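You operate a simulated robot arm through the tools that you are given. There is no shell and no other tool.

Carry out the task below with a simulated two-armed robot. There is one attempt and no reset: what you move stays moved.

TASK
Screw the cap back on the filter housing.

Only the result counts: the job must be done as asked and must still hold three seconds after the hand-in. Knocking over, shifting, dropping, spilling or breaking anything else fails it. Lids that push on must go on centred and level and be pressed home; caps that screw on are set level and turned clockwise until they are tight.

THE ROBOT
Two 7-joint arms with two-finger parallel grippers on one trunk, on a base that drives. Base frame: it is fixed to the floor where the robot stands at the start and does not move with it; the origin is under the middle of the robot, x ahead of it, y to its left, z up; the surface under the hand at the start is at about z = 880. Lengths are in mm, angles in rad, forces in N, time in s.
The left shoulder is at the start at [69, 182, 1111], the right one opposite. With the tool pointing down near the work surface each hand reaches from about 300 to 740 mm from the robot's upright axis, wherever it stands, measured 20 degrees to its own side. Payload 3.91 kg a hand.
The tool frame of a hand sits at the grasp point between the pads (the TCP): z along the fingers, y along the line on which they close. The tips reach 30 mm beyond it. Largest opening 110 mm; finger width 20, thickness 10; the body of the gripper, 48 by 112 mm, starts 55 mm behind the TCP.
Orientation is told as [roll, pitch, yaw] about the base's x, y, z axes, in that order, counted from this pose: with the fingers straight down and closing along the base's y, the tool's x points along the base's -x, its y along +y and its z along -z.

THE INTERFACE
- The arms move only by the tool step_arm. It takes "left_moves", "right_moves" or both (then of equal length, played together; a hand with none holds still); each is a list of rows, each a list of 7 numbers: the shift along the tool's x, y, z in mm, then the turn, a rotation vector about the tool's x, y, z in rad, then the closure, from 0 (fully open) to 1 (shut). In form: [[dx, dy, dz, wx, wy, wz, hand], ...]. A call has 1 to 20 rows; each row shifts and turns the commanded pose from where the row before left it, along the tool's axes as they then stand. Each row takes 0.2 s and may step no farther than 50 mm and 0.15 rad from the row before; otherwise, or with a gripper value out of range, the whole call is refused. A pose out of reach is approached as far as the arm can. The call stops where the force on the tool passes 40 N (or 10 N more than at its start, if that is more) or the arm is blocked; 0.2 s more then pass. The fingers move at their own pace (about 72 mm/s each) and stop on an object; they squeeze with about 33 N. The grip force told is the motor's: it shows also when the fingers shut on nothing. Time passes only in rows, and 0.2 s behind the last, so rows that do not move let the fingers close. It gives the time, the measured TCP pose, the force on the tool (base axes), the opening and the grip force at its end, in the units of the frame above (readings bear some noise), with the torque about the TCP (base axes, N m) and any sound that the robot's microphone picked up.
- Cameras (640 x 400 px; columns grow to the right, rows downward): "scene" is now at [206.9, 36.6, 1319.6]; the picture's right is [0.39, -0.92, 0.00], its down [-0.36, -0.15, -0.92] and it looks along [0.85, 0.36, -0.39] (base axes); focal length 222 px, centre (320, 200). "left" rides on the left gripper at [72, -17, -103] in its tool frame; the picture's right is [0.23, 0.97, 0.00], its down [-0.76, 0.18, -0.62] and it looks along [-0.61, 0.14, 0.78] (tool axes); focal length 222 px, centre (320, 200). "right" rides on the right gripper at [73, 17, -103] in its tool frame; the picture's right is [-0.23, 0.97, 0.00], its down [-0.76, -0.18, -0.62] and it looks along [-0.61, -0.14, 0.78] (tool axes); focal length 222 px, centre (320, 200). There is no depth. A picture from a camera that has moved, and an enlarged one, comes with that camera's place and axes in the base frame and with its lens.
- camera(camera): a new picture of that camera. The clock stands still meanwhile.
- slide_trunk(by): slides the trunk up (or, below 0, down) by that many mm; the arms and the scene camera ride with it, the base frame stays. It gives what a move gives, with no picture.
- roll_base(legs): drives the robot by 1 to 6 legs, each [ahead, left, turn to the left] in mm, mm and rad, along the robot's own axes; the way and the turn of a leg run together, so that a leg with both is an arc; at most 1500 mm and 3.142 rad a leg. The arms and the cameras ride along, it lands a little off, and it stops where it bumps. It gives what a move gives.
- pan_tilt(pan, tilt): turns the head with the scene camera to pan (to the left, within 1.396 rad either way) and tilt (down, from -0.506 to 1.204), counted from straight ahead of the robot. It gives what a move gives.
- zoom(camera, box): a new picture of the part [left, top, right, bottom] of that camera's present view, enlarged. The clock stands still meanwhile.
- close_job(): hands the job in; it is judged then, once.

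Places have to be worked out from the pictures, the camera data and where the tool is seen. Open the grippers and draw the arms clear of the work before you hand the job in, unless the task says otherwise.

The tools are called after "Request:" as name(argument=value, ...) on one line, values as JSON. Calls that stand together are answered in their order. step_arm: Moves the arms, as the interface text tells. Its arguments: {"type":"object","properties":{"left_moves":{"type":"array","items":{"type":"array","items":{"type":"number"}}},"right_moves":{"type":"array","items":{"type":"array","items":{"type":"number"}}}},"required":[]} The other tools are called the same way: slide_trunk (by) slides the trunk up or down; roll_base (legs) drives the base; pan_tilt (pan, tilt) turns the head that bears the scene camera; camera (camera) takes a picture; zoom (camera, box) takes an enlarged picture of a part of a camera's view; close_job () hands the job in.

At the start:

```text
time: 0.0
left_tool_pos: [384.7, 474.2, 1156.0]
left_ee_rot: [0.0, 0.001, -0.001]
left_contact_force: [0.5, 0.3, -0.8]
left_torque: [0.01, -0.01, 0.01]
left_finger_gap: 110.2
left_finger_force: 0.0
right_tool_pos: [365.2, -3.3, 1216.1]
right_ee_rot: [0.001, 0.001, 0.001]
right_contact_force: [0.0, 0.5, 0.3]
right_torque: [-0.01, 0.0, 0.0]
right_finger_gap: 110.1
right_finger_force: 0.2
trunk travel left (down, up): [-375.0, 139.0]
robot x, y, heading: [-1.4, -0.4, 0.001]
head pan, tilt: [0.4, 0.398]
```

scene: 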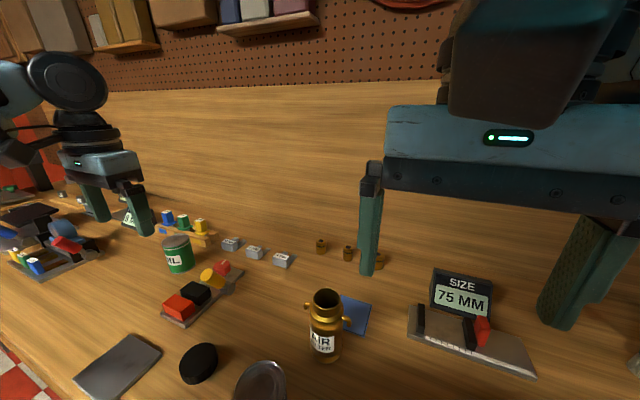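
right: 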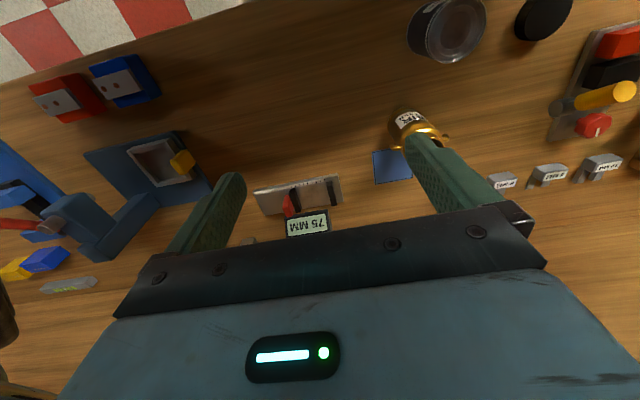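
left: 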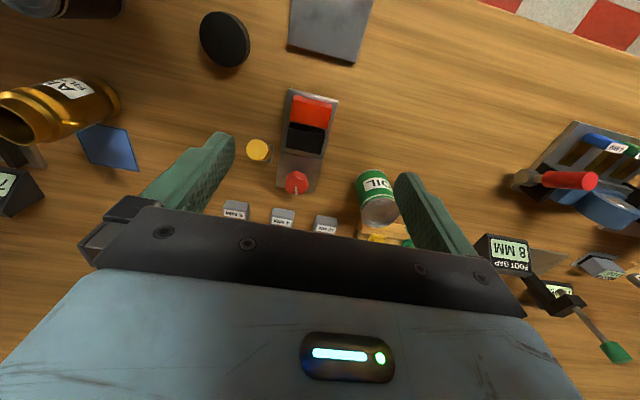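

The brass "AIR FILTER" housing stands near the middle. A black disc and a grey round object lie near it, and either could be its cap, so I'll look closer.

Request:
zoom(camera="scene", box=[160, 260, 400, 400])

Request:
pan_tilt(pan=0.2, tilt=0.9)

Request:
camera(camera="scene")

```text
2.67 times, centred on (280, 330) of scene
camera zoom: at [206.9, 36.6, 1319.6], right [0.39, -0.92, 0.0], down [-0.36, -0.15, -0.92], along [0.85, 0.36, -0.39], focal length 591 px, centre (427, -147)
```

zoom: 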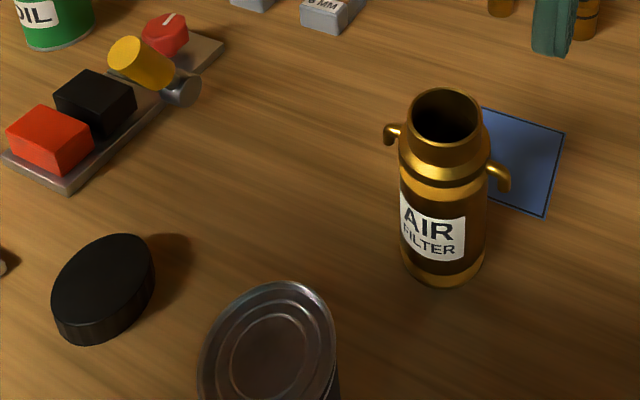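

```text
time: 0.9
left_tool_pos: [385.7, 474.7, 1155.9]
left_ee_rot: [-0.001, 0.001, -0.001]
left_contact_force: [0.2, 0.2, 0.6]
left_torque: [-0.03, 0.0, -0.02]
left_finger_gap: 109.8
left_finger_force: 0.0
right_tool_pos: [367.7, -3.3, 1215.9]
right_ee_rot: [0.002, 0.006, -0.004]
right_contact_force: [-0.1, -0.1, -0.3]
right_torque: [-0.02, 0.0, -0.02]
right_finger_gap: 110.2
right_finger_force: 0.1
trunk travel left (down, up): [-375.0, 139.0]
robot x, y, heading: [1.2, 1.1, -0.0]
head pan, tilt: [0.201, 0.901]
```

```text
taken
camera scene: at [202.4, 18.4, 1288.5], right [0.22, -0.98, 0.0], down [-0.66, -0.15, -0.73], along [0.72, 0.16, -0.68], focal length 222 px, centre (320, 200)
```

scene: 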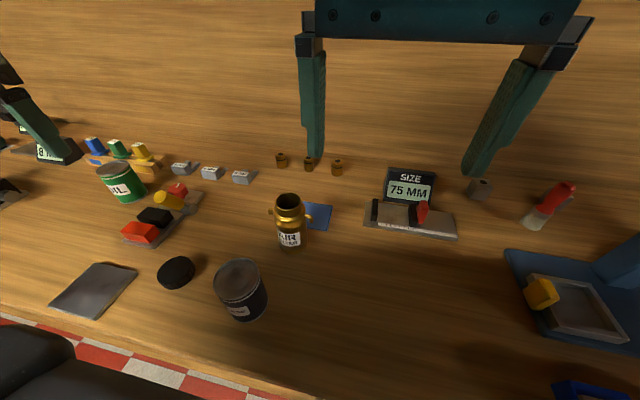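

Next I'll enlarge the black disc, the housing and the can, plus the other parts on the bench.

Request:
zoom(camera="scene", box=[140, 180, 340, 330])

Request:
zoom(camera="scene", box=[220, 140, 460, 260])

Request:
zoom(camera="scene", box=[440, 150, 640, 400])

Request:
zoom(camera="scene", box=[0, 110, 260, 260])

Request:
zoom(camera="right", box=[340, 0, 640, 200])

Request:
zoom(camera="left", box=[0, 0, 300, 200])

```text
2.67 times, centred on (240, 255) of scene
camera zoom: at [202.4, 18.4, 1288.5], right [0.22, -0.98, 0.0], down [-0.66, -0.15, -0.73], along [0.72, 0.16, -0.68], focal length 591 px, centre (533, 53)
```

zoom: 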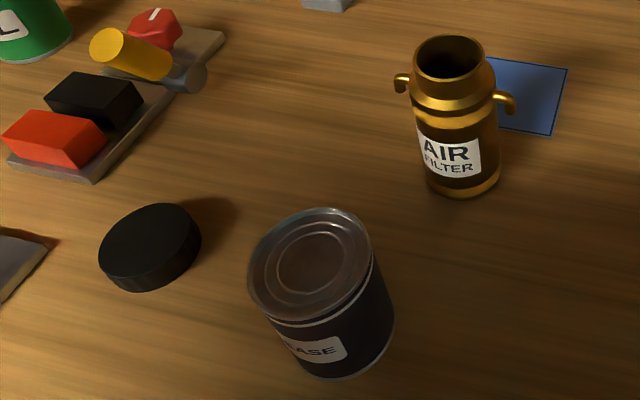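

```text
2.67 times, centred on (340, 200) of scene
camera zoom: at [202.4, 18.4, 1288.5], right [0.22, -0.98, 0.0], down [-0.66, -0.15, -0.73], along [0.72, 0.16, -0.68], focal length 591 px, centre (267, 200)
```

zoom: 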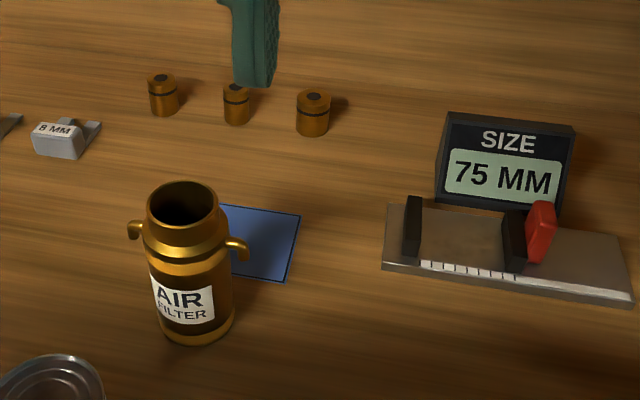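

```text
1.60 times, centred on (540, 275) of scene
camera zoom: at [202.4, 18.4, 1288.5], right [0.22, -0.98, 0.0], down [-0.66, -0.15, -0.73], along [0.72, 0.16, -0.68], focal length 355 px, centre (-32, 80)
```

zoom: 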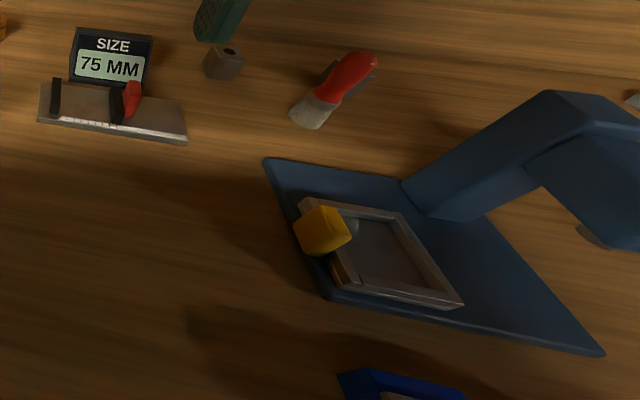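

```text
2.46 times, centred on (130, 185) of scene
camera zoom: at [202.4, 18.4, 1288.5], right [0.22, -0.98, 0.0], down [-0.66, -0.15, -0.73], along [0.72, 0.16, -0.68], focal length 546 px, centre (788, 237)
```

zoom: 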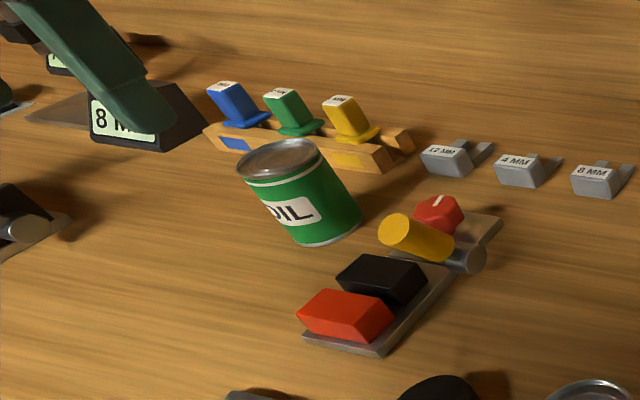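

```text
2.00 times, centred on (490, 100) of right
camera zoom: at [294.5, 13.8, 1320.5], right [0.23, 0.97, 0.0], down [0.76, -0.18, 0.62], along [0.6, -0.14, -0.79], focal length 444 px, centre (-20, 400)
```

zoom: 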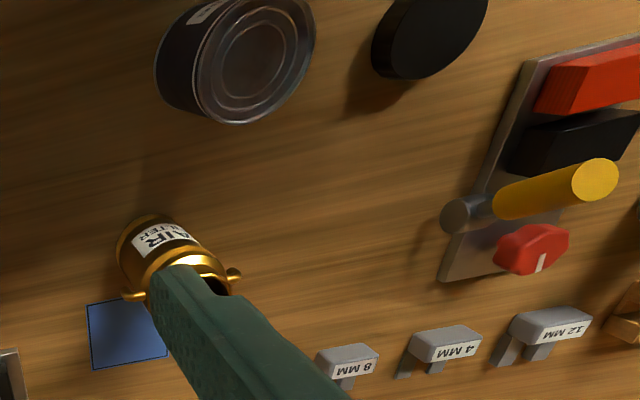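

```text
2.00 times, centred on (150, 100) of left
camera zoom: at [311.9, 457.7, 1258.8], right [-0.23, 0.97, 0.0], down [0.76, 0.18, 0.62], along [0.61, 0.14, -0.78], focal length 444 px, centre (660, 400)
```

zoom: 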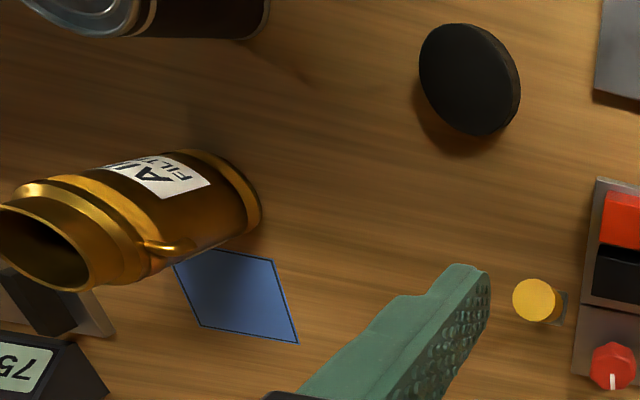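

The black disc is the likely cap. The reported camera pose looked as if the head was still settling, so I'll take the picture again and also check the rest of the bench for other caps.

Request:
camera(camera="scene")

Request:
pan_tilt(pan=-0.7, tilt=0.7)

Request:
camera(camera="scene")

Request:
pan_tilt(pan=1.0, tilt=0.7)

Request:
camera(camera="scene")

Request:
pan_tilt(pan=0.4, tilt=1.0)

Request:
camera(camera="scene")

```text
taken
camera scene: at [202.4, 18.4, 1288.5], right [0.22, -0.98, 0.0], down [-0.66, -0.15, -0.73], along [0.72, 0.16, -0.68], focal length 222 px, centre (320, 200)
```

scene: 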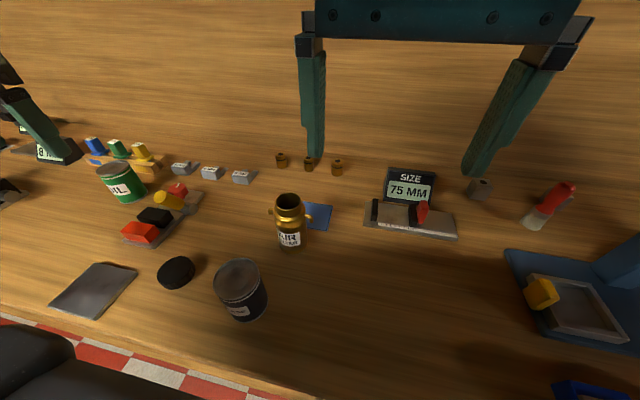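

```text
time: 2.1
left_tool_pos: [385.9, 474.1, 1155.7]
left_ee_rot: [0.001, 0.0, -0.001]
left_contact_force: [0.0, 1.0, -0.1]
left_torque: [0.0, 0.0, -0.02]
left_finger_gap: 110.0
left_finger_force: 0.1
right_tool_pos: [366.1, -4.1, 1218.0]
right_ee_rot: [0.001, -0.001, -0.004]
right_contact_force: [0.6, -0.1, 0.2]
right_torque: [0.01, -0.04, -0.01]
right_finger_gap: 109.9
right_finger_force: 0.0
trunk travel left (down, up): [-375.0, 139.0]
robot x, y, heading: [-0.3, -0.3, -0.001]
head pan, tilt: [-0.7, 0.7]
```

```text
taken
camera scene: at [194.8, -47.9, 1299.5], right [-0.55, -0.83, 0.0], down [-0.48, 0.32, -0.81], along [0.68, -0.45, -0.58], focal length 222 px, centre (320, 200)
```

scene: 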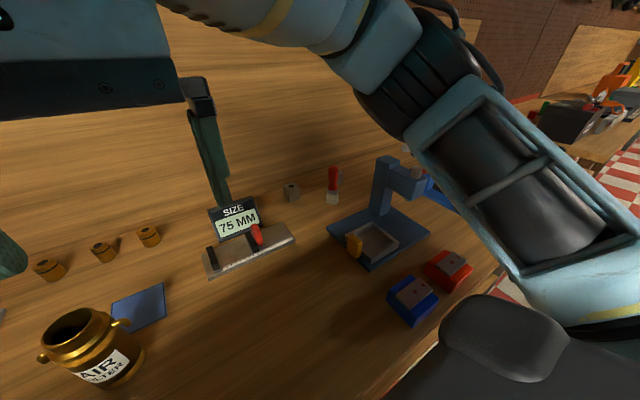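

```text
time: 3.9
left_tool_pos: [386.6, 474.7, 1155.5]
left_ee_rot: [0.0, 0.0, 0.0]
left_contact_force: [0.7, -0.1, 0.1]
left_torque: [-0.03, 0.01, -0.04]
left_finger_gap: 110.2
left_finger_force: 0.1
right_tool_pos: [365.1, -3.1, 1215.7]
right_ee_rot: [-0.001, 0.001, -0.001]
right_contact_force: [0.6, -0.4, 0.1]
right_torque: [-0.04, 0.03, -0.02]
right_finger_gap: 110.1
right_finger_force: 0.1
trunk travel left (down, up): [-375.0, 139.0]
robot x, y, heading: [-1.3, 0.8, 0.001]
head pan, tilt: [1.0, 0.7]
```

```text
taken
camera scene: at [202.5, 33.9, 1298.9], right [0.38, -0.92, 0.0], down [-0.54, -0.22, -0.81], along [0.75, 0.31, -0.59], focal length 222 px, centre (320, 200)
```

scene: 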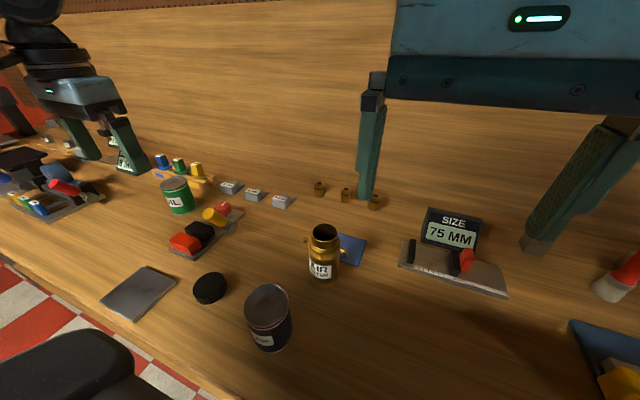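

```text
time: 4.9
left_tool_pos: [385.0, 473.9, 1156.1]
left_ee_rot: [0.0, -0.001, 0.001]
left_contact_force: [0.0, -0.3, -0.1]
left_torque: [-0.01, -0.03, 0.01]
left_finger_gap: 110.2
left_finger_force: 0.0
right_tool_pos: [364.9, -3.4, 1217.0]
right_ee_rot: [-0.001, 0.002, -0.002]
right_contact_force: [0.2, -0.6, 0.5]
right_torque: [-0.04, 0.03, 0.0]
right_finger_gap: 110.2
right_finger_force: 0.1
trunk travel left (down, up): [-375.0, 139.0]
robot x, y, heading: [2.6, 0.6, 0.002]
head pan, tilt: [0.4, 1.0]
```

```text
taken
camera scene: at [202.4, 33.4, 1298.0], right [0.38, -0.93, 0.0], down [-0.55, -0.22, -0.8], along [0.74, 0.3, -0.59], focal length 222 px, centre (320, 200)
```

scene: 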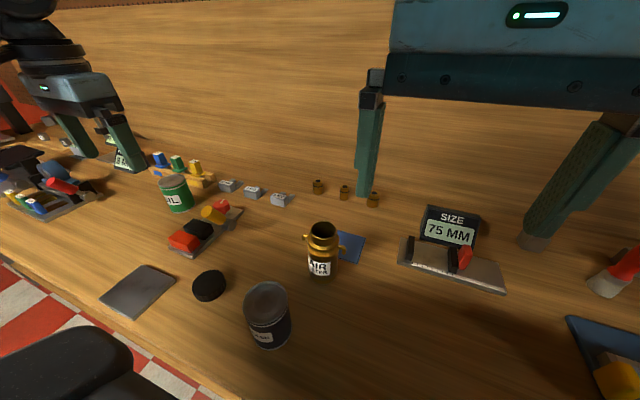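

The reported pan and tilt run ahead of the camera itself. I'll pass some time with the hands still, then take a settled view.

Request:
step_arm(left_moves=[[0, 0, 0, 0, 0, 0, 0], [0, 0, 0, 0, 0, 0, 0], [0, 0, 0, 0, 0, 0, 0], [0, 0, 0, 0, 0, 0, 0], [0, 0, 0, 0, 0, 0, 0]])

Request:
camera(camera="scene")

Request:
zoom(camera="scene", box=[160, 100, 400, 250])

```text
time: 6.1
left_tool_pos: [385.4, 474.5, 1155.8]
left_ee_rot: [0.0, 0.0, -0.001]
left_contact_force: [0.2, -0.4, -0.6]
left_torque: [0.01, -0.02, 0.01]
left_finger_gap: 109.6
left_finger_force: 0.1
right_tool_pos: [365.0, -2.2, 1215.2]
right_ee_rot: [0.0, 0.004, -0.002]
right_contact_force: [1.2, -0.3, -0.2]
right_torque: [-0.01, -0.03, 0.0]
right_finger_gap: 110.2
right_finger_force: 0.0
trunk travel left (down, up): [-375.0, 139.0]
robot x, y, heading: [5.0, 2.5, -0.0]
head pan, tilt: [0.4, 1.0]
```

```text
taken
camera scene: at [202.3, 33.1, 1297.7], right [0.37, -0.93, 0.0], down [-0.55, -0.22, -0.8], along [0.74, 0.3, -0.6], focal length 222 px, centre (320, 200)
```

scene: 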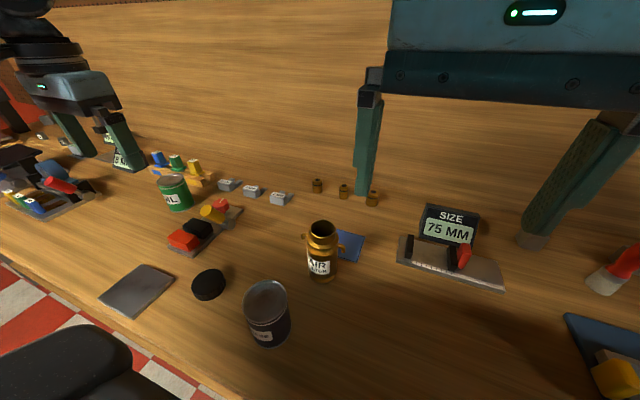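

```text
2.67 times, centred on (280, 175) of scene
camera zoom: at [202.3, 33.1, 1297.7], right [0.37, -0.93, 0.0], down [-0.55, -0.22, -0.8], along [0.74, 0.3, -0.6], focal length 591 px, centre (427, 267)
```

zoom: 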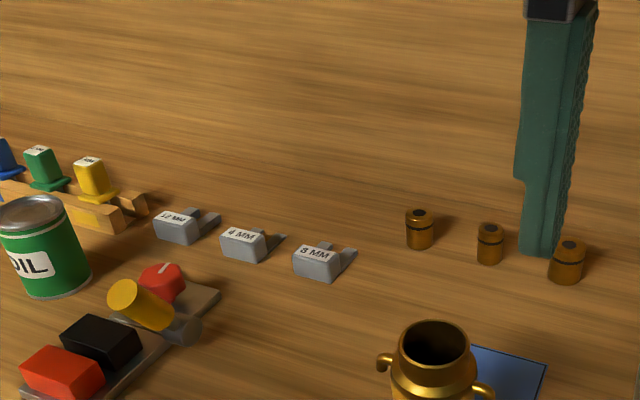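

I put the cap at about [356, 340] on the table and the housing at about [497, 149], with its rim near z 990. I'll move the left hand to 110 mm above the cap for a close look.

Request:
step_arm(left_moves=[[7, -33, 30, 0, 0, 0, 0], [7, -33, 30, 0, 0, 0, 0], [7, -34, 35, 0, 0, 0, 0], [8, -34, 35, 0, 0, 0, 0], [0, 0, 26, 0, 0, 0, 0], [0, 0, 0, 0, 0, 0, 0]])

Request:
camera(camera="left")

Request:
camera(camera="scene")

```text
time: 7.5
left_tool_pos: [356.9, 341.1, 999.1]
left_ee_rot: [0.001, 0.0, 0.0]
left_contact_force: [0.5, -0.5, 0.2]
left_torque: [-0.01, -0.01, -0.03]
left_finger_gap: 110.1
left_finger_force: 0.1
right_tool_pos: [366.5, -2.3, 1214.8]
right_ee_rot: [0.0, 0.003, -0.001]
right_contact_force: [-0.2, 0.2, 0.4]
right_torque: [-0.04, 0.01, 0.01]
right_finger_gap: 110.0
right_finger_force: 0.1
trunk travel left (down, up): [-375.0, 139.0]
robot x, y, heading: [1.6, -0.1, -0.006]
head pan, tilt: [0.4, 1.0]
```

```text
taken
camera left: at [283.0, 324.7, 1102.2], right [-0.23, 0.97, 0.0], down [0.76, 0.18, 0.62], along [0.61, 0.14, -0.78], focal length 222 px, centre (320, 200)
```

left: 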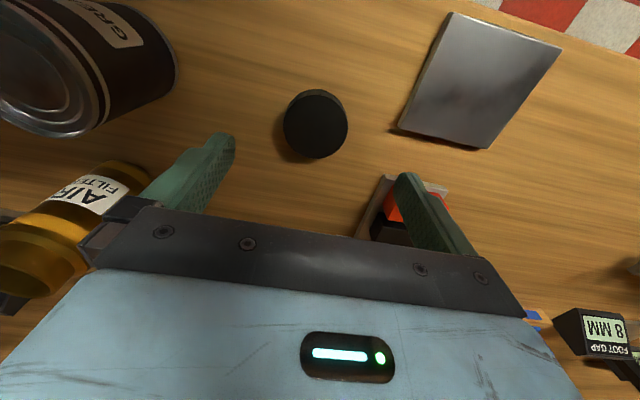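

```text
taken
camera scene: at [202.2, 32.4, 1297.5], right [0.37, -0.93, 0.0], down [-0.56, -0.22, -0.8], along [0.74, 0.3, -0.6], focal length 222 px, centre (320, 200)
```

scene: 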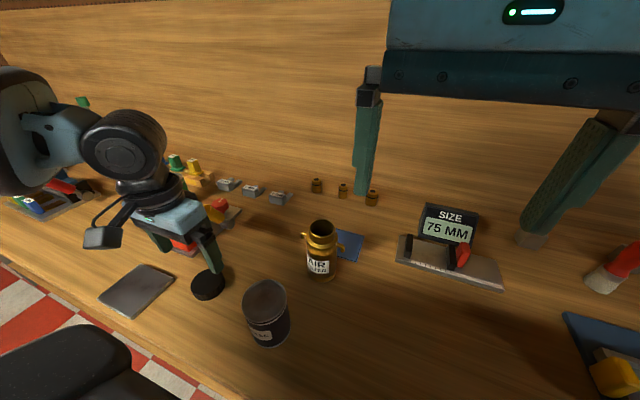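

Request:
zoom(camera="left", box=[255, 65, 375, 185])

Request:
zoom(camera="scene", box=[170, 210, 350, 350])

Request:
zoom(camera="left", box=[0, 120, 240, 320])

```text
3.33 times, centred on (315, 125) of left
camera zoom: at [283.0, 324.7, 1102.2], right [-0.23, 0.97, 0.0], down [0.76, 0.18, 0.62], along [0.61, 0.14, -0.78], focal length 740 px, centre (337, 450)
```

zoom: 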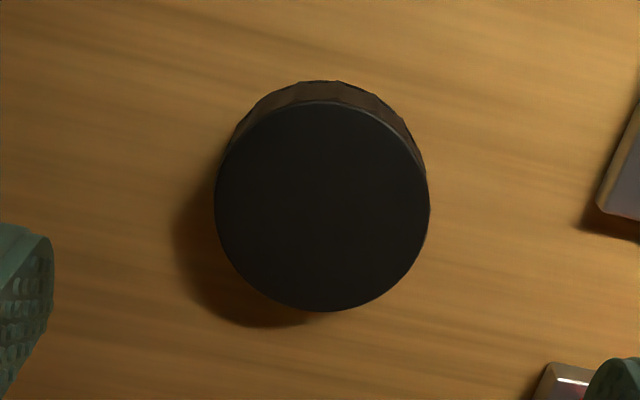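

```text
2.86 times, centred on (260, 280) of scene
camera zoom: at [202.2, 32.4, 1297.5], right [0.37, -0.93, 0.0], down [-0.56, -0.22, -0.8], along [0.74, 0.3, -0.6], focal length 633 px, centre (491, -29)
```

zoom: 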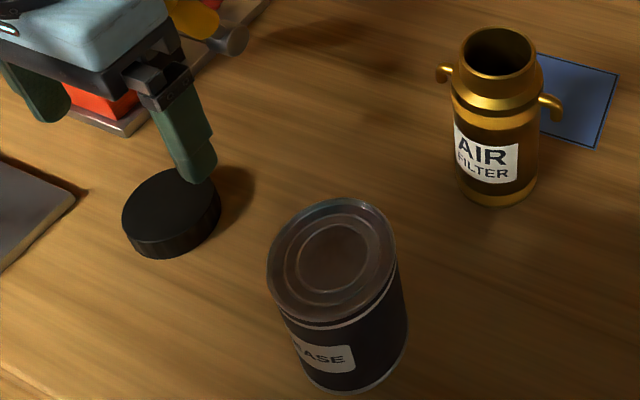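

```text
2.00 times, centred on (120, 220) of left
camera zoom: at [283.0, 324.7, 1102.2], right [-0.23, 0.97, 0.0], down [0.76, 0.18, 0.62], along [0.61, 0.14, -0.78], focal length 444 px, centre (720, 160)
```

zoom: 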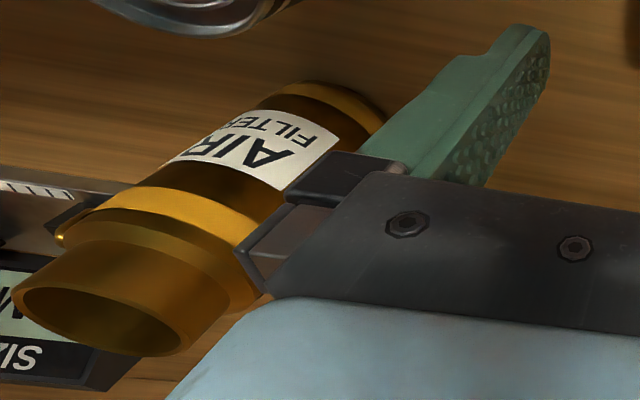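

The cap is about 59 mm across and 24 mm high, sits flat with its top face up, and is centred near [356.5, 337]. I'll have the right hand steady the housing body from the front right, tilted 45°, while the left hand screws. First I bring the right hand to a stand-off pose.

Request:
step_arm(right_moves=[[0, 0, 0, 0, 0, -0.131, 0], [0, 0, 0, 0, 0, -0.131, 0], [0, 0, 0, 0, 0, -0.131, 0], [0, 0, 0, 0, 0, -0.131, 0], [0, 0, 0, 0, -0.131, 0, 0], [0, 0, 0, 0, -0.131, 0, 0], [0, 0, 0, 0, -0.131, 0, 0], [0, 0, 0, 0, -0.131, 0, 0], [0, 0, 0, 0, -0.131, 0, 0], [0, 0, 0, 0, -0.13, 0, 0], [14.8, 10.9, 33.8, 0, 0, 0, 0], [14.8, 10.9, 33.8, 0, 0, 0, 0], [14.8, 10.9, 33.8, 0, 0, 0, 0], [14.8, 10.9, 33.8, 0, 0, 0, 0], [14.8, 10.9, 33.8, 0, 0, 0, 0], [14.7, 11, 33.6, 0, 0, 0, 0], [0, 0, 0, 0, 0, 0, 0]])

Request:
camera(camera="right")

Request:
camera(camera="scene")

```text
time: 11.1
left_tool_pos: [356.0, 341.1, 999.4]
left_ee_rot: [-0.001, 0.0, -0.002]
left_contact_force: [0.8, -0.7, -0.1]
left_torque: [0.02, -0.01, 0.0]
left_finger_gap: 110.0
left_finger_force: 0.1
right_tool_pos: [401.9, 91.8, 1009.1]
right_ee_rot: [0.0, -0.788, 0.523]
right_contact_force: [0.4, 0.5, -0.9]
right_torque: [-0.01, -0.02, 0.02]
right_finger_gap: 110.1
right_finger_force: 0.0
trunk travel left (down, up): [-375.0, 139.0]
robot x, y, heading: [-3.9, -2.1, 0.002]
head pan, tilt: [0.4, 1.0]
```

```text
taken
camera right: at [285.8, 45.1, 1032.1], right [-0.35, 0.92, 0.16], down [0.17, -0.11, 0.98], along [0.92, 0.37, -0.12], focal length 222 px, centre (320, 200)
```

right: 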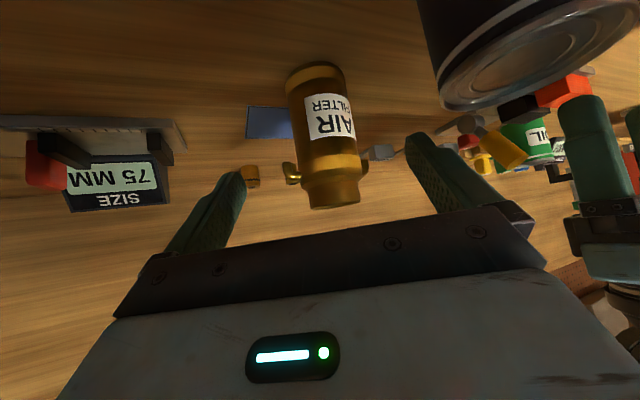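

```text
taken
camera scene: at [185.5, 27.3, 1269.3], right [0.39, -0.92, 0.0], down [-0.78, -0.33, -0.54], along [0.5, 0.21, -0.84], focal length 222 px, centre (320, 200)
```

scene: 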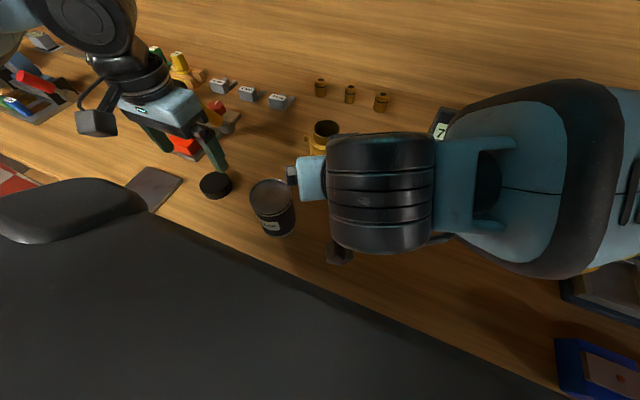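

Request:
zoom(camera="right", box=[250, 40, 410, 230])

Request:
zoom(camera="scene", box=[240, 80, 400, 260])

```text
2.11 times, centred on (330, 135) of right
camera zoom: at [285.8, 45.1, 1032.1], right [-0.35, 0.92, 0.16], down [0.17, -0.11, 0.98], along [0.92, 0.37, -0.12], focal length 468 px, centre (299, 337)
```

zoom: 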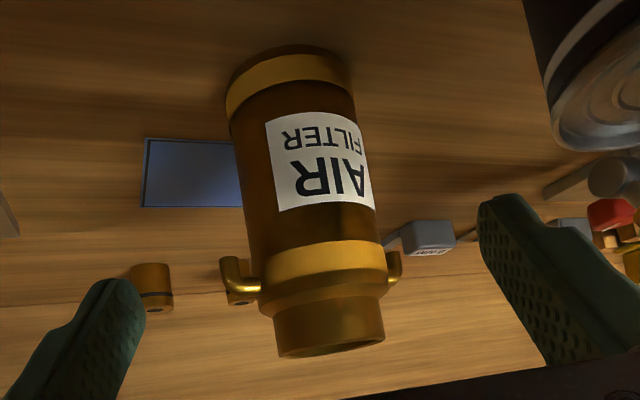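

```text
2.22 times, centred on (320, 170) of scene
camera zoom: at [185.5, 27.3, 1269.3], right [0.39, -0.92, 0.0], down [-0.78, -0.33, -0.54], along [0.5, 0.21, -0.84], focal length 492 px, centre (320, 267)
```

zoom: 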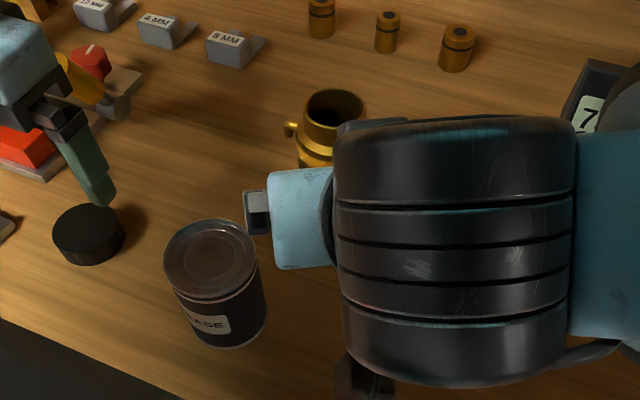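

Combining the views gives a housing axis near [483, 142], rim z near 1008, body diameter about 60 mm and lugs near z 975. I'll slide the open right hand around the lower body and check before closing.

Request:
step_arm(right_moves=[[9.6, 2.9, 10, 0, 0, 0, 0], [0, 0, 28, 0, 0, 0, 0], [0, 0, 28, 0, 0, 0, 0], [0, 0, 28, 0, 0, 0, 0], [0, 0, 25, 0, 0, 0, 0], [0, 0, 0, 0, 0, 0, 0]])

Request:
camera(camera="right")

Request:
camera(camera="scene")

Request:
camera(camera="left")

```text
time: 12.5
left_tool_pos: [354.4, 340.9, 1000.2]
left_ee_rot: [0.001, -0.001, -0.002]
left_contact_force: [-0.2, 1.8, 0.2]
left_torque: [0.03, 0.01, 0.01]
left_finger_gap: 110.2
left_finger_force: 0.1
right_tool_pos: [467.8, 137.1, 921.8]
right_ee_rot: [0.002, -0.794, 0.525]
right_contact_force: [-6.0, -5.7, 23.4]
right_torque: [0.06, -0.16, 0.02]
right_finger_gap: 109.9
right_finger_force: 0.1
trunk travel left (down, up): [-375.0, 139.0]
robot x, y, heading: [0.9, 1.9, 0.001]
head pan, tilt: [0.4, 1.0]
```

```text
taken
camera right: at [351.6, 90.1, 944.0], right [-0.35, 0.92, 0.16], down [0.17, -0.11, 0.98], along [0.92, 0.37, -0.12], focal length 222 px, centre (320, 200)
```

right: 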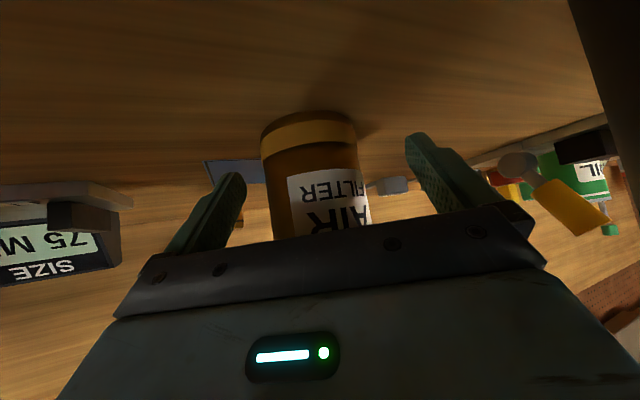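

```text
taken
camera scene: at [183.3, 26.5, 1269.8], right [0.39, -0.92, 0.0], down [-0.77, -0.33, -0.54], along [0.5, 0.21, -0.84], focal length 222 px, centre (320, 200)
```

scene: 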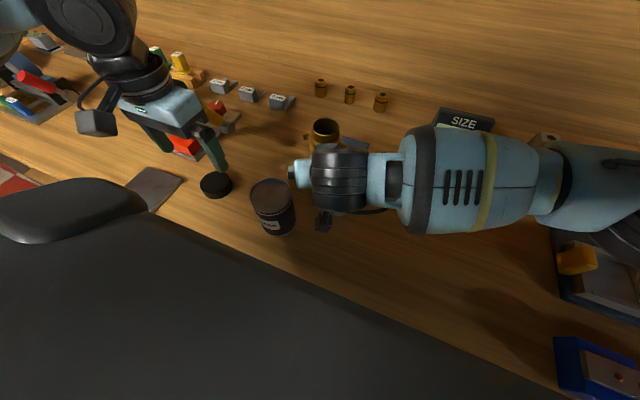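

```text
taken
camera left: at [281.3, 324.2, 1103.4], right [-0.23, 0.97, 0.0], down [0.76, 0.18, 0.62], along [0.61, 0.14, -0.78], focal length 222 px, centre (320, 200)
```

left: 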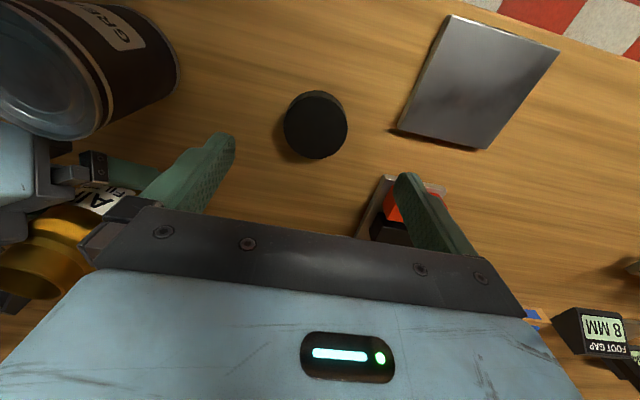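

The right tool reads about 24 N upward, so something is touching it. I'll look closely before doing anything else.

Request:
zoom(camera="scene", box=[270, 100, 390, 240])

Request:
zoom(camera="left", box=[0, 100, 160, 320])

Request:
zoom(camera="right", box=[160, 80, 480, 280])

```text
2.86 times, centred on (330, 170) of scene
camera zoom: at [183.3, 26.5, 1269.8], right [0.39, -0.92, 0.0], down [-0.77, -0.33, -0.54], along [0.5, 0.21, -0.84], focal length 633 px, centre (291, 286)
```

zoom: 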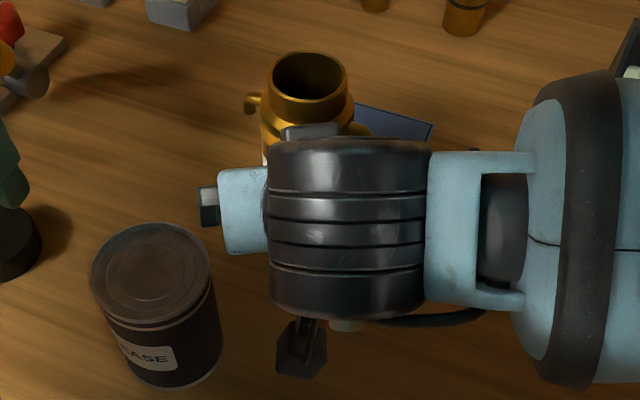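

```text
1.82 times, centred on (80, 210) of left
camera zoom: at [281.3, 324.2, 1103.4], right [-0.23, 0.97, 0.0], down [0.76, 0.18, 0.62], along [0.61, 0.14, -0.78], focal length 404 px, centre (756, 182)
```

zoom: 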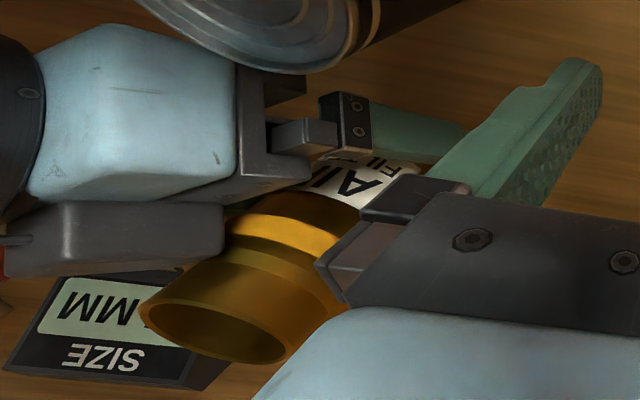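

```text
2.00 times, centred on (320, 180) of right
camera zoom: at [351.6, 90.1, 944.0], right [-0.35, 0.92, 0.16], down [0.17, -0.11, 0.98], along [0.92, 0.37, -0.12], focal length 444 px, centre (320, 240)
```

zoom: 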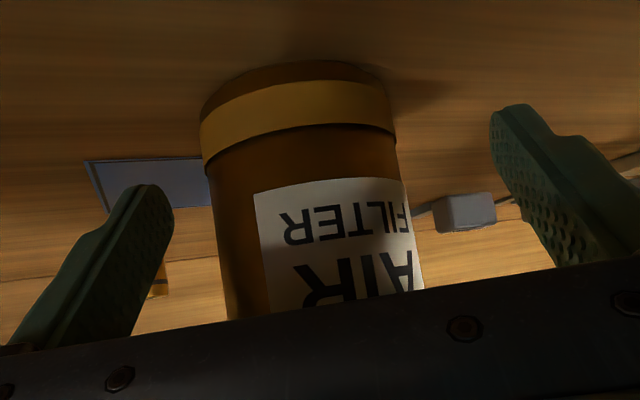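

A grey block on the upper side of the right gripper is pressing on the housing's shoulder. I'll back off, flatten the approach to about 32° below horizontal so the block clears the shoulder, and re-measure.

Request:
step_arm(right_moves=[[0, 0, -20, 0, 0, 0, 0], [0, 0, -30, 0, 0, 0, 0], [0, 0, -30, 0, 0, 0, 0], [0, 0, 0, 0, -0.111, 0, 0], [0, 0, 0, 0, -0.111, 0, 0], [0, 0, 0, 0, 0, 0, 0]])

Request:
camera(camera="right")

Request:
zoom(camera="scene", box=[240, 80, 400, 260])

Request:
zoom(camera="left", box=[0, 100, 160, 320])

```text
time: 13.9
left_tool_pos: [355.3, 341.5, 999.1]
left_ee_rot: [0.0, -0.001, 0.0]
left_contact_force: [-0.2, 0.8, 1.2]
left_torque: [0.0, 0.03, 0.02]
left_finger_gap: 110.1
left_finger_force: 0.1
right_tool_pos: [419.1, 106.6, 977.4]
right_ee_rot: [0.0, -1.009, 0.521]
right_contact_force: [0.1, -0.2, 0.1]
right_torque: [0.05, 0.01, -0.02]
right_finger_gap: 110.0
right_finger_force: 0.2
trunk travel left (down, up): [-375.0, 139.0]
robot x, y, heading: [0.2, 4.1, -0.001]
head pan, tilt: [0.4, 1.0]
```

```text
taken
camera right: at [301.5, 60.3, 971.3], right [-0.38, 0.9, 0.19], down [-0.02, -0.22, 0.98], along [0.92, 0.37, 0.1], focal length 222 px, centre (320, 200)
```

right: 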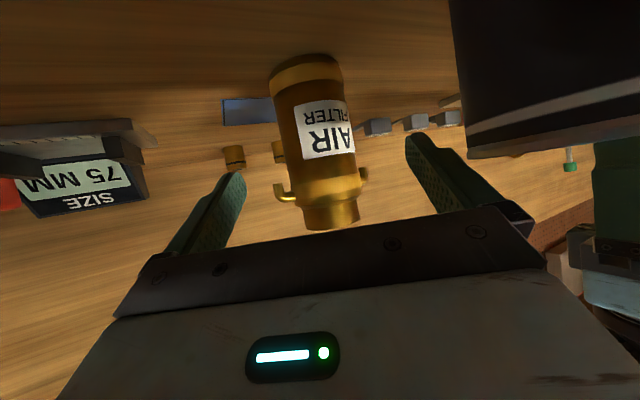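

```text
2.22 times, centred on (320, 170) of scene
camera zoom: at [185.7, 27.6, 1269.2], right [0.39, -0.92, 0.0], down [-0.78, -0.33, -0.54], along [0.5, 0.21, -0.84], focal length 492 px, centre (320, 267)
```

zoom: 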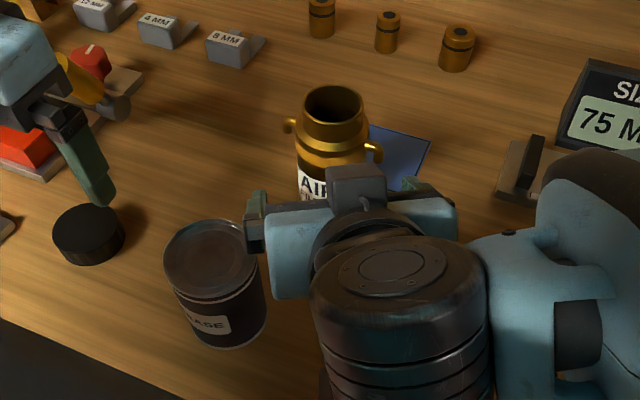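

```text
1.82 times, centred on (80, 210) of left
camera zoom: at [283.3, 325.2, 1102.3], right [-0.23, 0.97, 0.0], down [0.76, 0.18, 0.62], along [0.61, 0.14, -0.78], focal length 404 px, centre (756, 182)
```

zoom: 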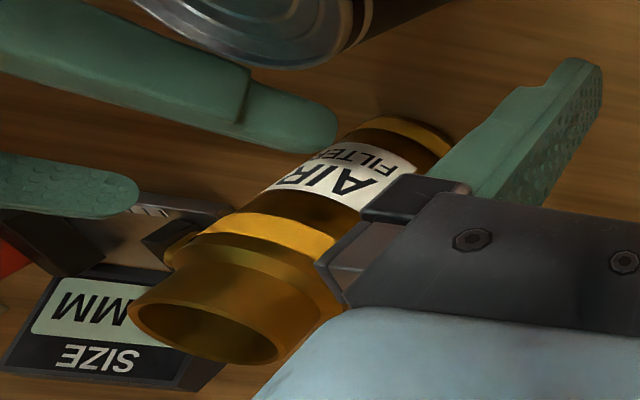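

The housing hasn't moved. I'll narrow the fingers to about 86 mm to stay clear of the can and the lugs, then glide in along the flatter line.

Request:
step_arm(right_moves=[[0, 0, 0, 0, 0, 0, 0.22], [5.4, -0.1, 19.6, 0, 0, 0, 0.22], [5.4, -0.1, 19.6, 0, 0, 0, 0.22], [5.4, -0.1, 19.6, 0, 0, 0, 0.22], [5.5, -0.2, 19.5, 0, 0, 0, 0.22], [0, 0, 0, 0, 0, 0, 0.22]])

Request:
camera(camera="right")

Request:
zoom(camera="scene", box=[240, 80, 400, 260])

Request:
zoom(camera="left", box=[0, 100, 160, 320])

```text
time: 15.3
left_tool_pos: [357.9, 341.7, 998.4]
left_ee_rot: [-0.001, 0.002, -0.001]
left_contact_force: [0.3, 0.1, 0.0]
left_torque: [0.0, 0.0, -0.02]
left_finger_gap: 109.9
left_finger_force: 0.0
right_tool_pos: [466.3, 135.1, 914.1]
right_ee_rot: [0.001, -1.008, 0.525]
right_contact_force: [-0.7, -0.3, -0.2]
right_torque: [0.02, 0.01, -0.03]
right_finger_gap: 85.7
right_finger_force: 0.0
trunk travel left (down, up): [-375.0, 139.0]
robot x, y, heading: [-1.7, -1.3, 0.003]
head pan, tilt: [0.4, 1.0]
```

```text
taken
camera right: at [347.9, 87.4, 909.4], right [-0.38, 0.9, 0.19], down [-0.02, -0.21, 0.98], along [0.92, 0.37, 0.1], focal length 222 px, centre (320, 200)
```

right: 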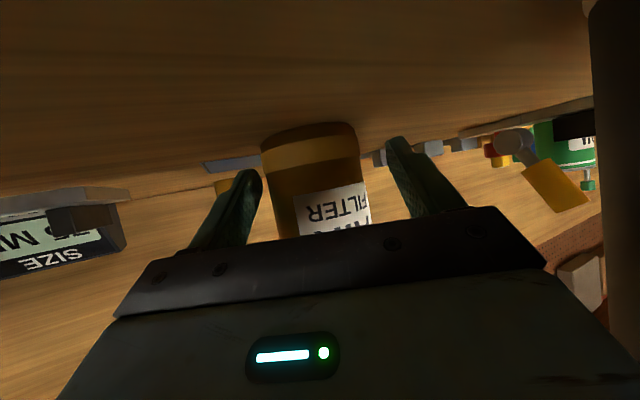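

```text
2.22 times, centred on (320, 170) of scene
camera zoom: at [185.6, 27.5, 1269.2], right [0.39, -0.92, 0.0], down [-0.78, -0.33, -0.54], along [0.5, 0.21, -0.84], focal length 492 px, centre (320, 267)
```

zoom: 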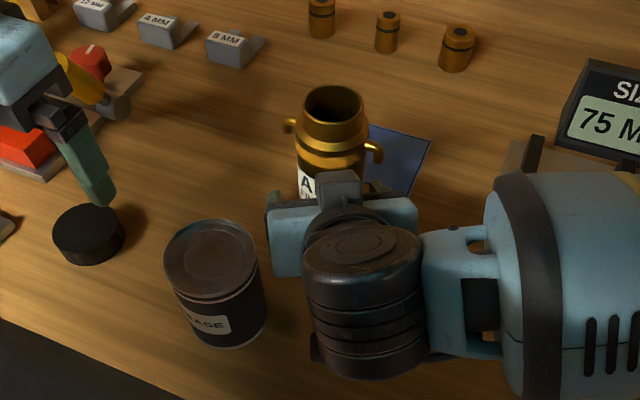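

```text
1.82 times, centred on (80, 210) of left
camera zoom: at [283.2, 325.1, 1102.4], right [-0.23, 0.97, 0.0], down [0.76, 0.18, 0.62], along [0.61, 0.14, -0.78], focal length 404 px, centre (756, 182)
```

zoom: 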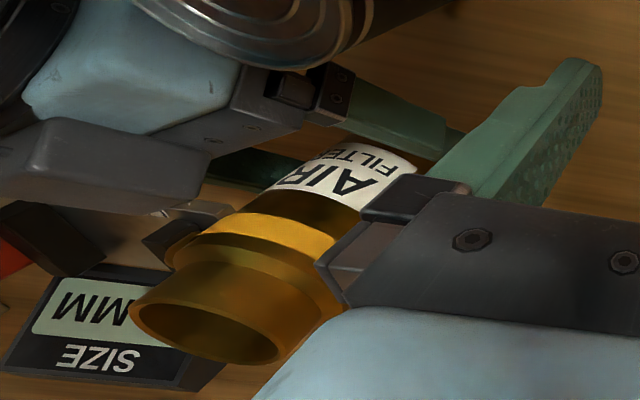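

There's no contact and the block is clear. I'll nudge in 3 mm, shift 2 mm sideways to centre, then close gently on the body.

Request:
step_arm(right_moves=[[-1.6, -2, 2.5, 0, 0, 0, 0.22], [0, 0, 0, 0, 0, 0, 0.3], [0, 0, 0, 0, 0, 0, 0.38], [0, 0, 0, 0, 0, 0, 0.42], [0, 0, 0, 0, 0, 0, 0.46], [0, 0, 0, 0, 0, 0, 0.6], [0, 0, 0, 0, 0, 0, 1], [0, 0, 0, 0, 0, 0, 1]])

Request:
camera(camera="right")

Request:
zoom(camera="scene", box=[240, 80, 400, 260])

Request:
zoom(camera="left", box=[0, 100, 160, 320])

```text
time: 17.1
left_tool_pos: [355.3, 340.7, 1000.1]
left_ee_rot: [-0.001, 0.0, 0.001]
left_contact_force: [0.4, -0.2, -0.2]
left_torque: [-0.03, -0.01, -0.01]
left_finger_gap: 110.0
left_finger_force: 0.0
right_tool_pos: [469.7, 135.3, 915.8]
right_ee_rot: [0.0, -1.009, 0.524]
right_contact_force: [1.2, -0.9, 0.1]
right_torque: [0.04, -0.01, -0.04]
right_finger_gap: 59.7
right_finger_force: 33.2
trunk travel left (down, up): [-375.0, 139.0]
robot x, y, heading: [-5.7, 0.5, -0.0]
head pan, tilt: [0.4, 1.0]
```

```text
taken
camera right: at [351.8, 87.5, 910.3], right [-0.38, 0.9, 0.19], down [-0.02, -0.21, 0.98], along [0.92, 0.37, 0.1], focal length 222 px, centre (320, 200)
```

right: 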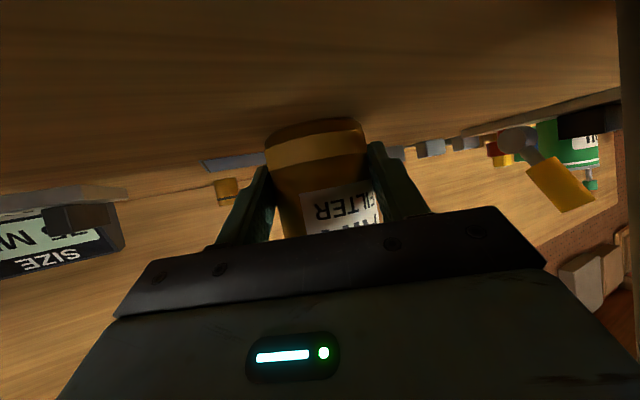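

```text
2.22 times, centred on (320, 170) of scene
camera zoom: at [185.8, 27.5, 1269.2], right [0.39, -0.92, 0.0], down [-0.78, -0.33, -0.54], along [0.5, 0.21, -0.84], focal length 492 px, centre (320, 267)
```

zoom: 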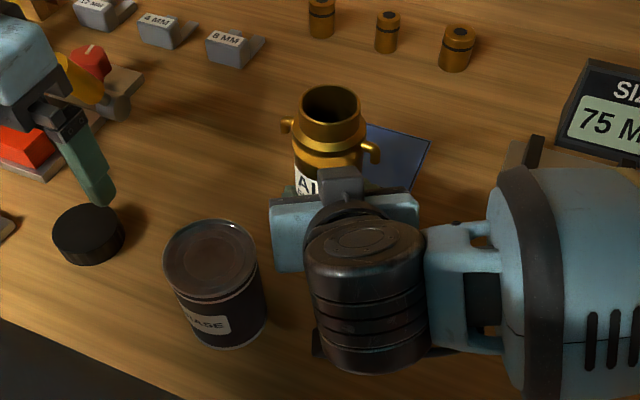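

```text
1.82 times, centred on (80, 210) of left
camera zoom: at [283.4, 325.1, 1102.3], right [-0.23, 0.97, 0.0], down [0.76, 0.18, 0.62], along [0.61, 0.14, -0.78], focal length 404 px, centre (756, 182)
```

zoom: 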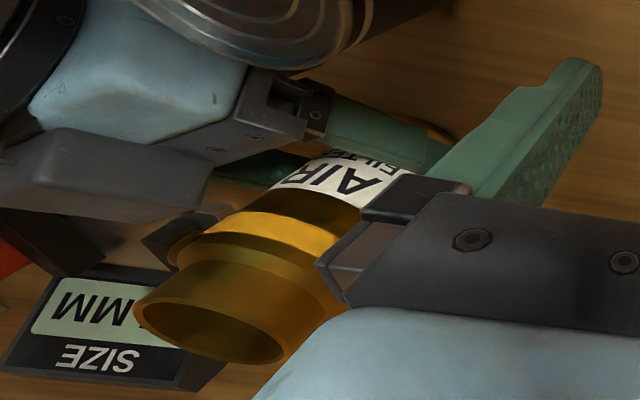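

The right hand holds the body, gap 59.7 mm, and the axis is at about [484, 143.5]. Now the left hand goes down over the cap, tips about 8 mm above the table, and closes.

Request:
step_arm(left_moves=[[0, -3.5, 20, 0, 0, 0, 0], [0, 0, 30, 0, 0, 0, 0], [0, 0, 20, 0, 0, 0, 0], [0, 0, 12, 0, 0, 0, 0], [0, 0, 0, 0, 0, 0, 0]], right_moves=[[0, 0, 0, 0, 0, 0, 1], [0, 0, 0, 0, 0, 0, 1], [0, 0, 0, 0, 0, 0, 1], [0, 0, 0, 0, 0, 0, 1], [0, 0, 0, 0, 0, 0, 1]])

Request:
camera(camera="left")

```text
time: 18.3
left_tool_pos: [357.9, 337.7, 915.6]
left_ee_rot: [0.0, 0.0, -0.001]
left_contact_force: [0.2, -0.6, -0.6]
left_torque: [0.0, 0.0, 0.02]
left_finger_gap: 109.9
left_finger_force: 0.0
right_tool_pos: [469.7, 136.0, 914.7]
right_ee_rot: [0.002, -1.009, 0.524]
right_contact_force: [-0.4, -1.0, 0.0]
right_torque: [0.09, 0.04, 0.05]
right_finger_gap: 59.7
right_finger_force: 32.9
trunk travel left (down, up): [-375.0, 139.0]
robot x, y, heading: [1.4, -1.6, -0.003]
head pan, tilt: [0.4, 1.0]
```

```text
taken
camera left: at [283.8, 320.9, 1018.7], right [-0.23, 0.97, 0.0], down [0.76, 0.18, 0.62], along [0.61, 0.14, -0.78], focal length 222 px, centre (320, 200)
```

left: 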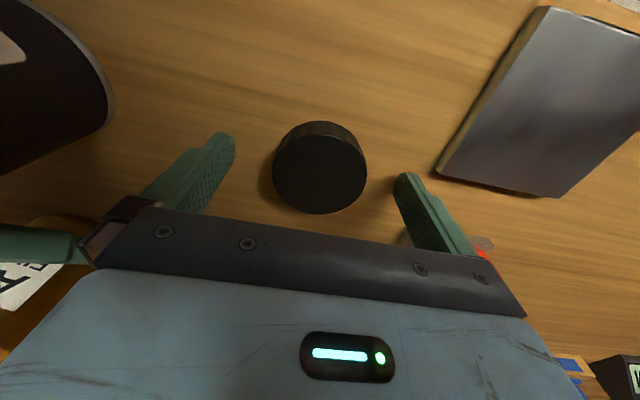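

The cap is within about 1 mm of the TCP and is about 19 mm high. I'll go down 1.5 mm more, close on it, and lift.

Request:
step_arm(left_moves=[[0, 0, 1.5, 0, 0, 0, 0], [0, 0, 0, 0, 0, 0, 0.3], [0, 0, 0, 0, 0, 0, 0.4], [0, 0, 0, 0, 0, 0, 0.46], [0, 0, 0, 0, 0, 0, 0.7], [0, 0, 0, 0, 0, 0, 1], [0, 0, 0, 0, 0, 0, 1], [0, 0, 0, 0, 0, 0, 1]], right_moves=[[0, 0, 0, 0, 0, 0, 1], [0, 0, 0, 0, 0, 0, 1], [0, 0, 0, 0, 0, 0, 1], [0, 0, 0, 0, 0, 0, 1], [0, 0, 0, 0, 0, 0, 1], [0, 0, 0, 0, 0, 0, 1], [0, 0, 0, 0, 0, 0, 1], [0, 0, 0, 0, 0, 0, 1]])

Request:
camera(camera="left")

```text
time: 20.1
left_tool_pos: [357.7, 335.5, 915.0]
left_ee_rot: [0.002, 0.001, 0.001]
left_contact_force: [-1.0, 0.3, 1.0]
left_torque: [0.03, -0.03, 0.05]
left_finger_gap: 59.6
left_finger_force: 33.3
right_tool_pos: [468.9, 136.3, 915.6]
right_ee_rot: [0.0, -1.009, 0.523]
right_contact_force: [-1.6, -0.1, -0.3]
right_torque: [0.12, 0.11, 0.03]
right_finger_gap: 59.8
right_finger_force: 33.5
trunk travel left (down, up): [-375.0, 139.0]
robot x, y, heading: [0.4, 3.4, -0.006]
head pan, tilt: [0.4, 1.0]
```

```text
taken
camera left: at [284.1, 320.4, 1018.0], right [-0.23, 0.97, 0.0], down [0.76, 0.18, 0.62], along [0.61, 0.14, -0.78], focal length 222 px, centre (320, 200)
```

left: 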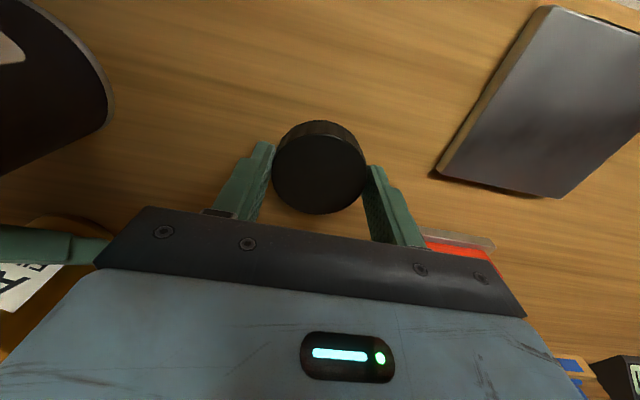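

Request:
zoom(camera="left", box=[220, 100, 420, 260])

Request:
zoom(camera="scene", box=[130, 60, 400, 260])

```text
2.50 times, centred on (320, 180) of left
camera zoom: at [284.1, 320.4, 1018.0], right [-0.23, 0.97, 0.0], down [0.76, 0.18, 0.62], along [0.61, 0.14, -0.78], focal length 555 px, centre (320, 250)
```

zoom: 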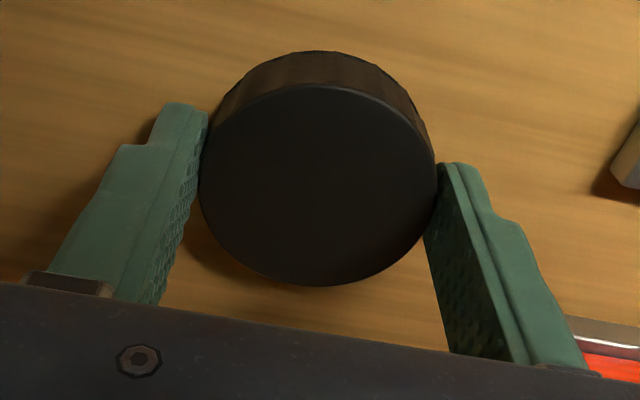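

```text
2.00 times, centred on (265, 160) of scene
camera zoom: at [185.5, 27.6, 1269.2], right [0.39, -0.92, 0.0], down [-0.78, -0.33, -0.54], along [0.5, 0.21, -0.84], focal length 443 px, centre (430, 280)
```

zoom: 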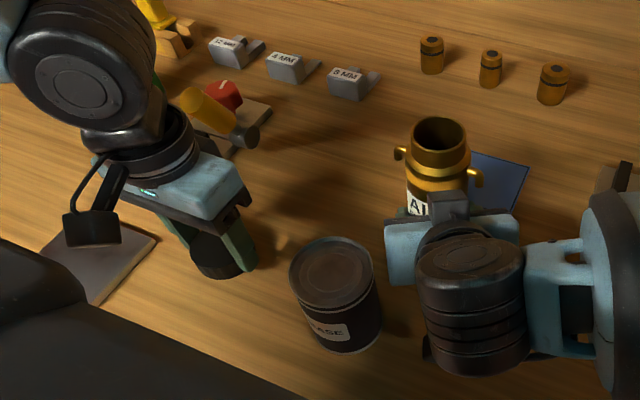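

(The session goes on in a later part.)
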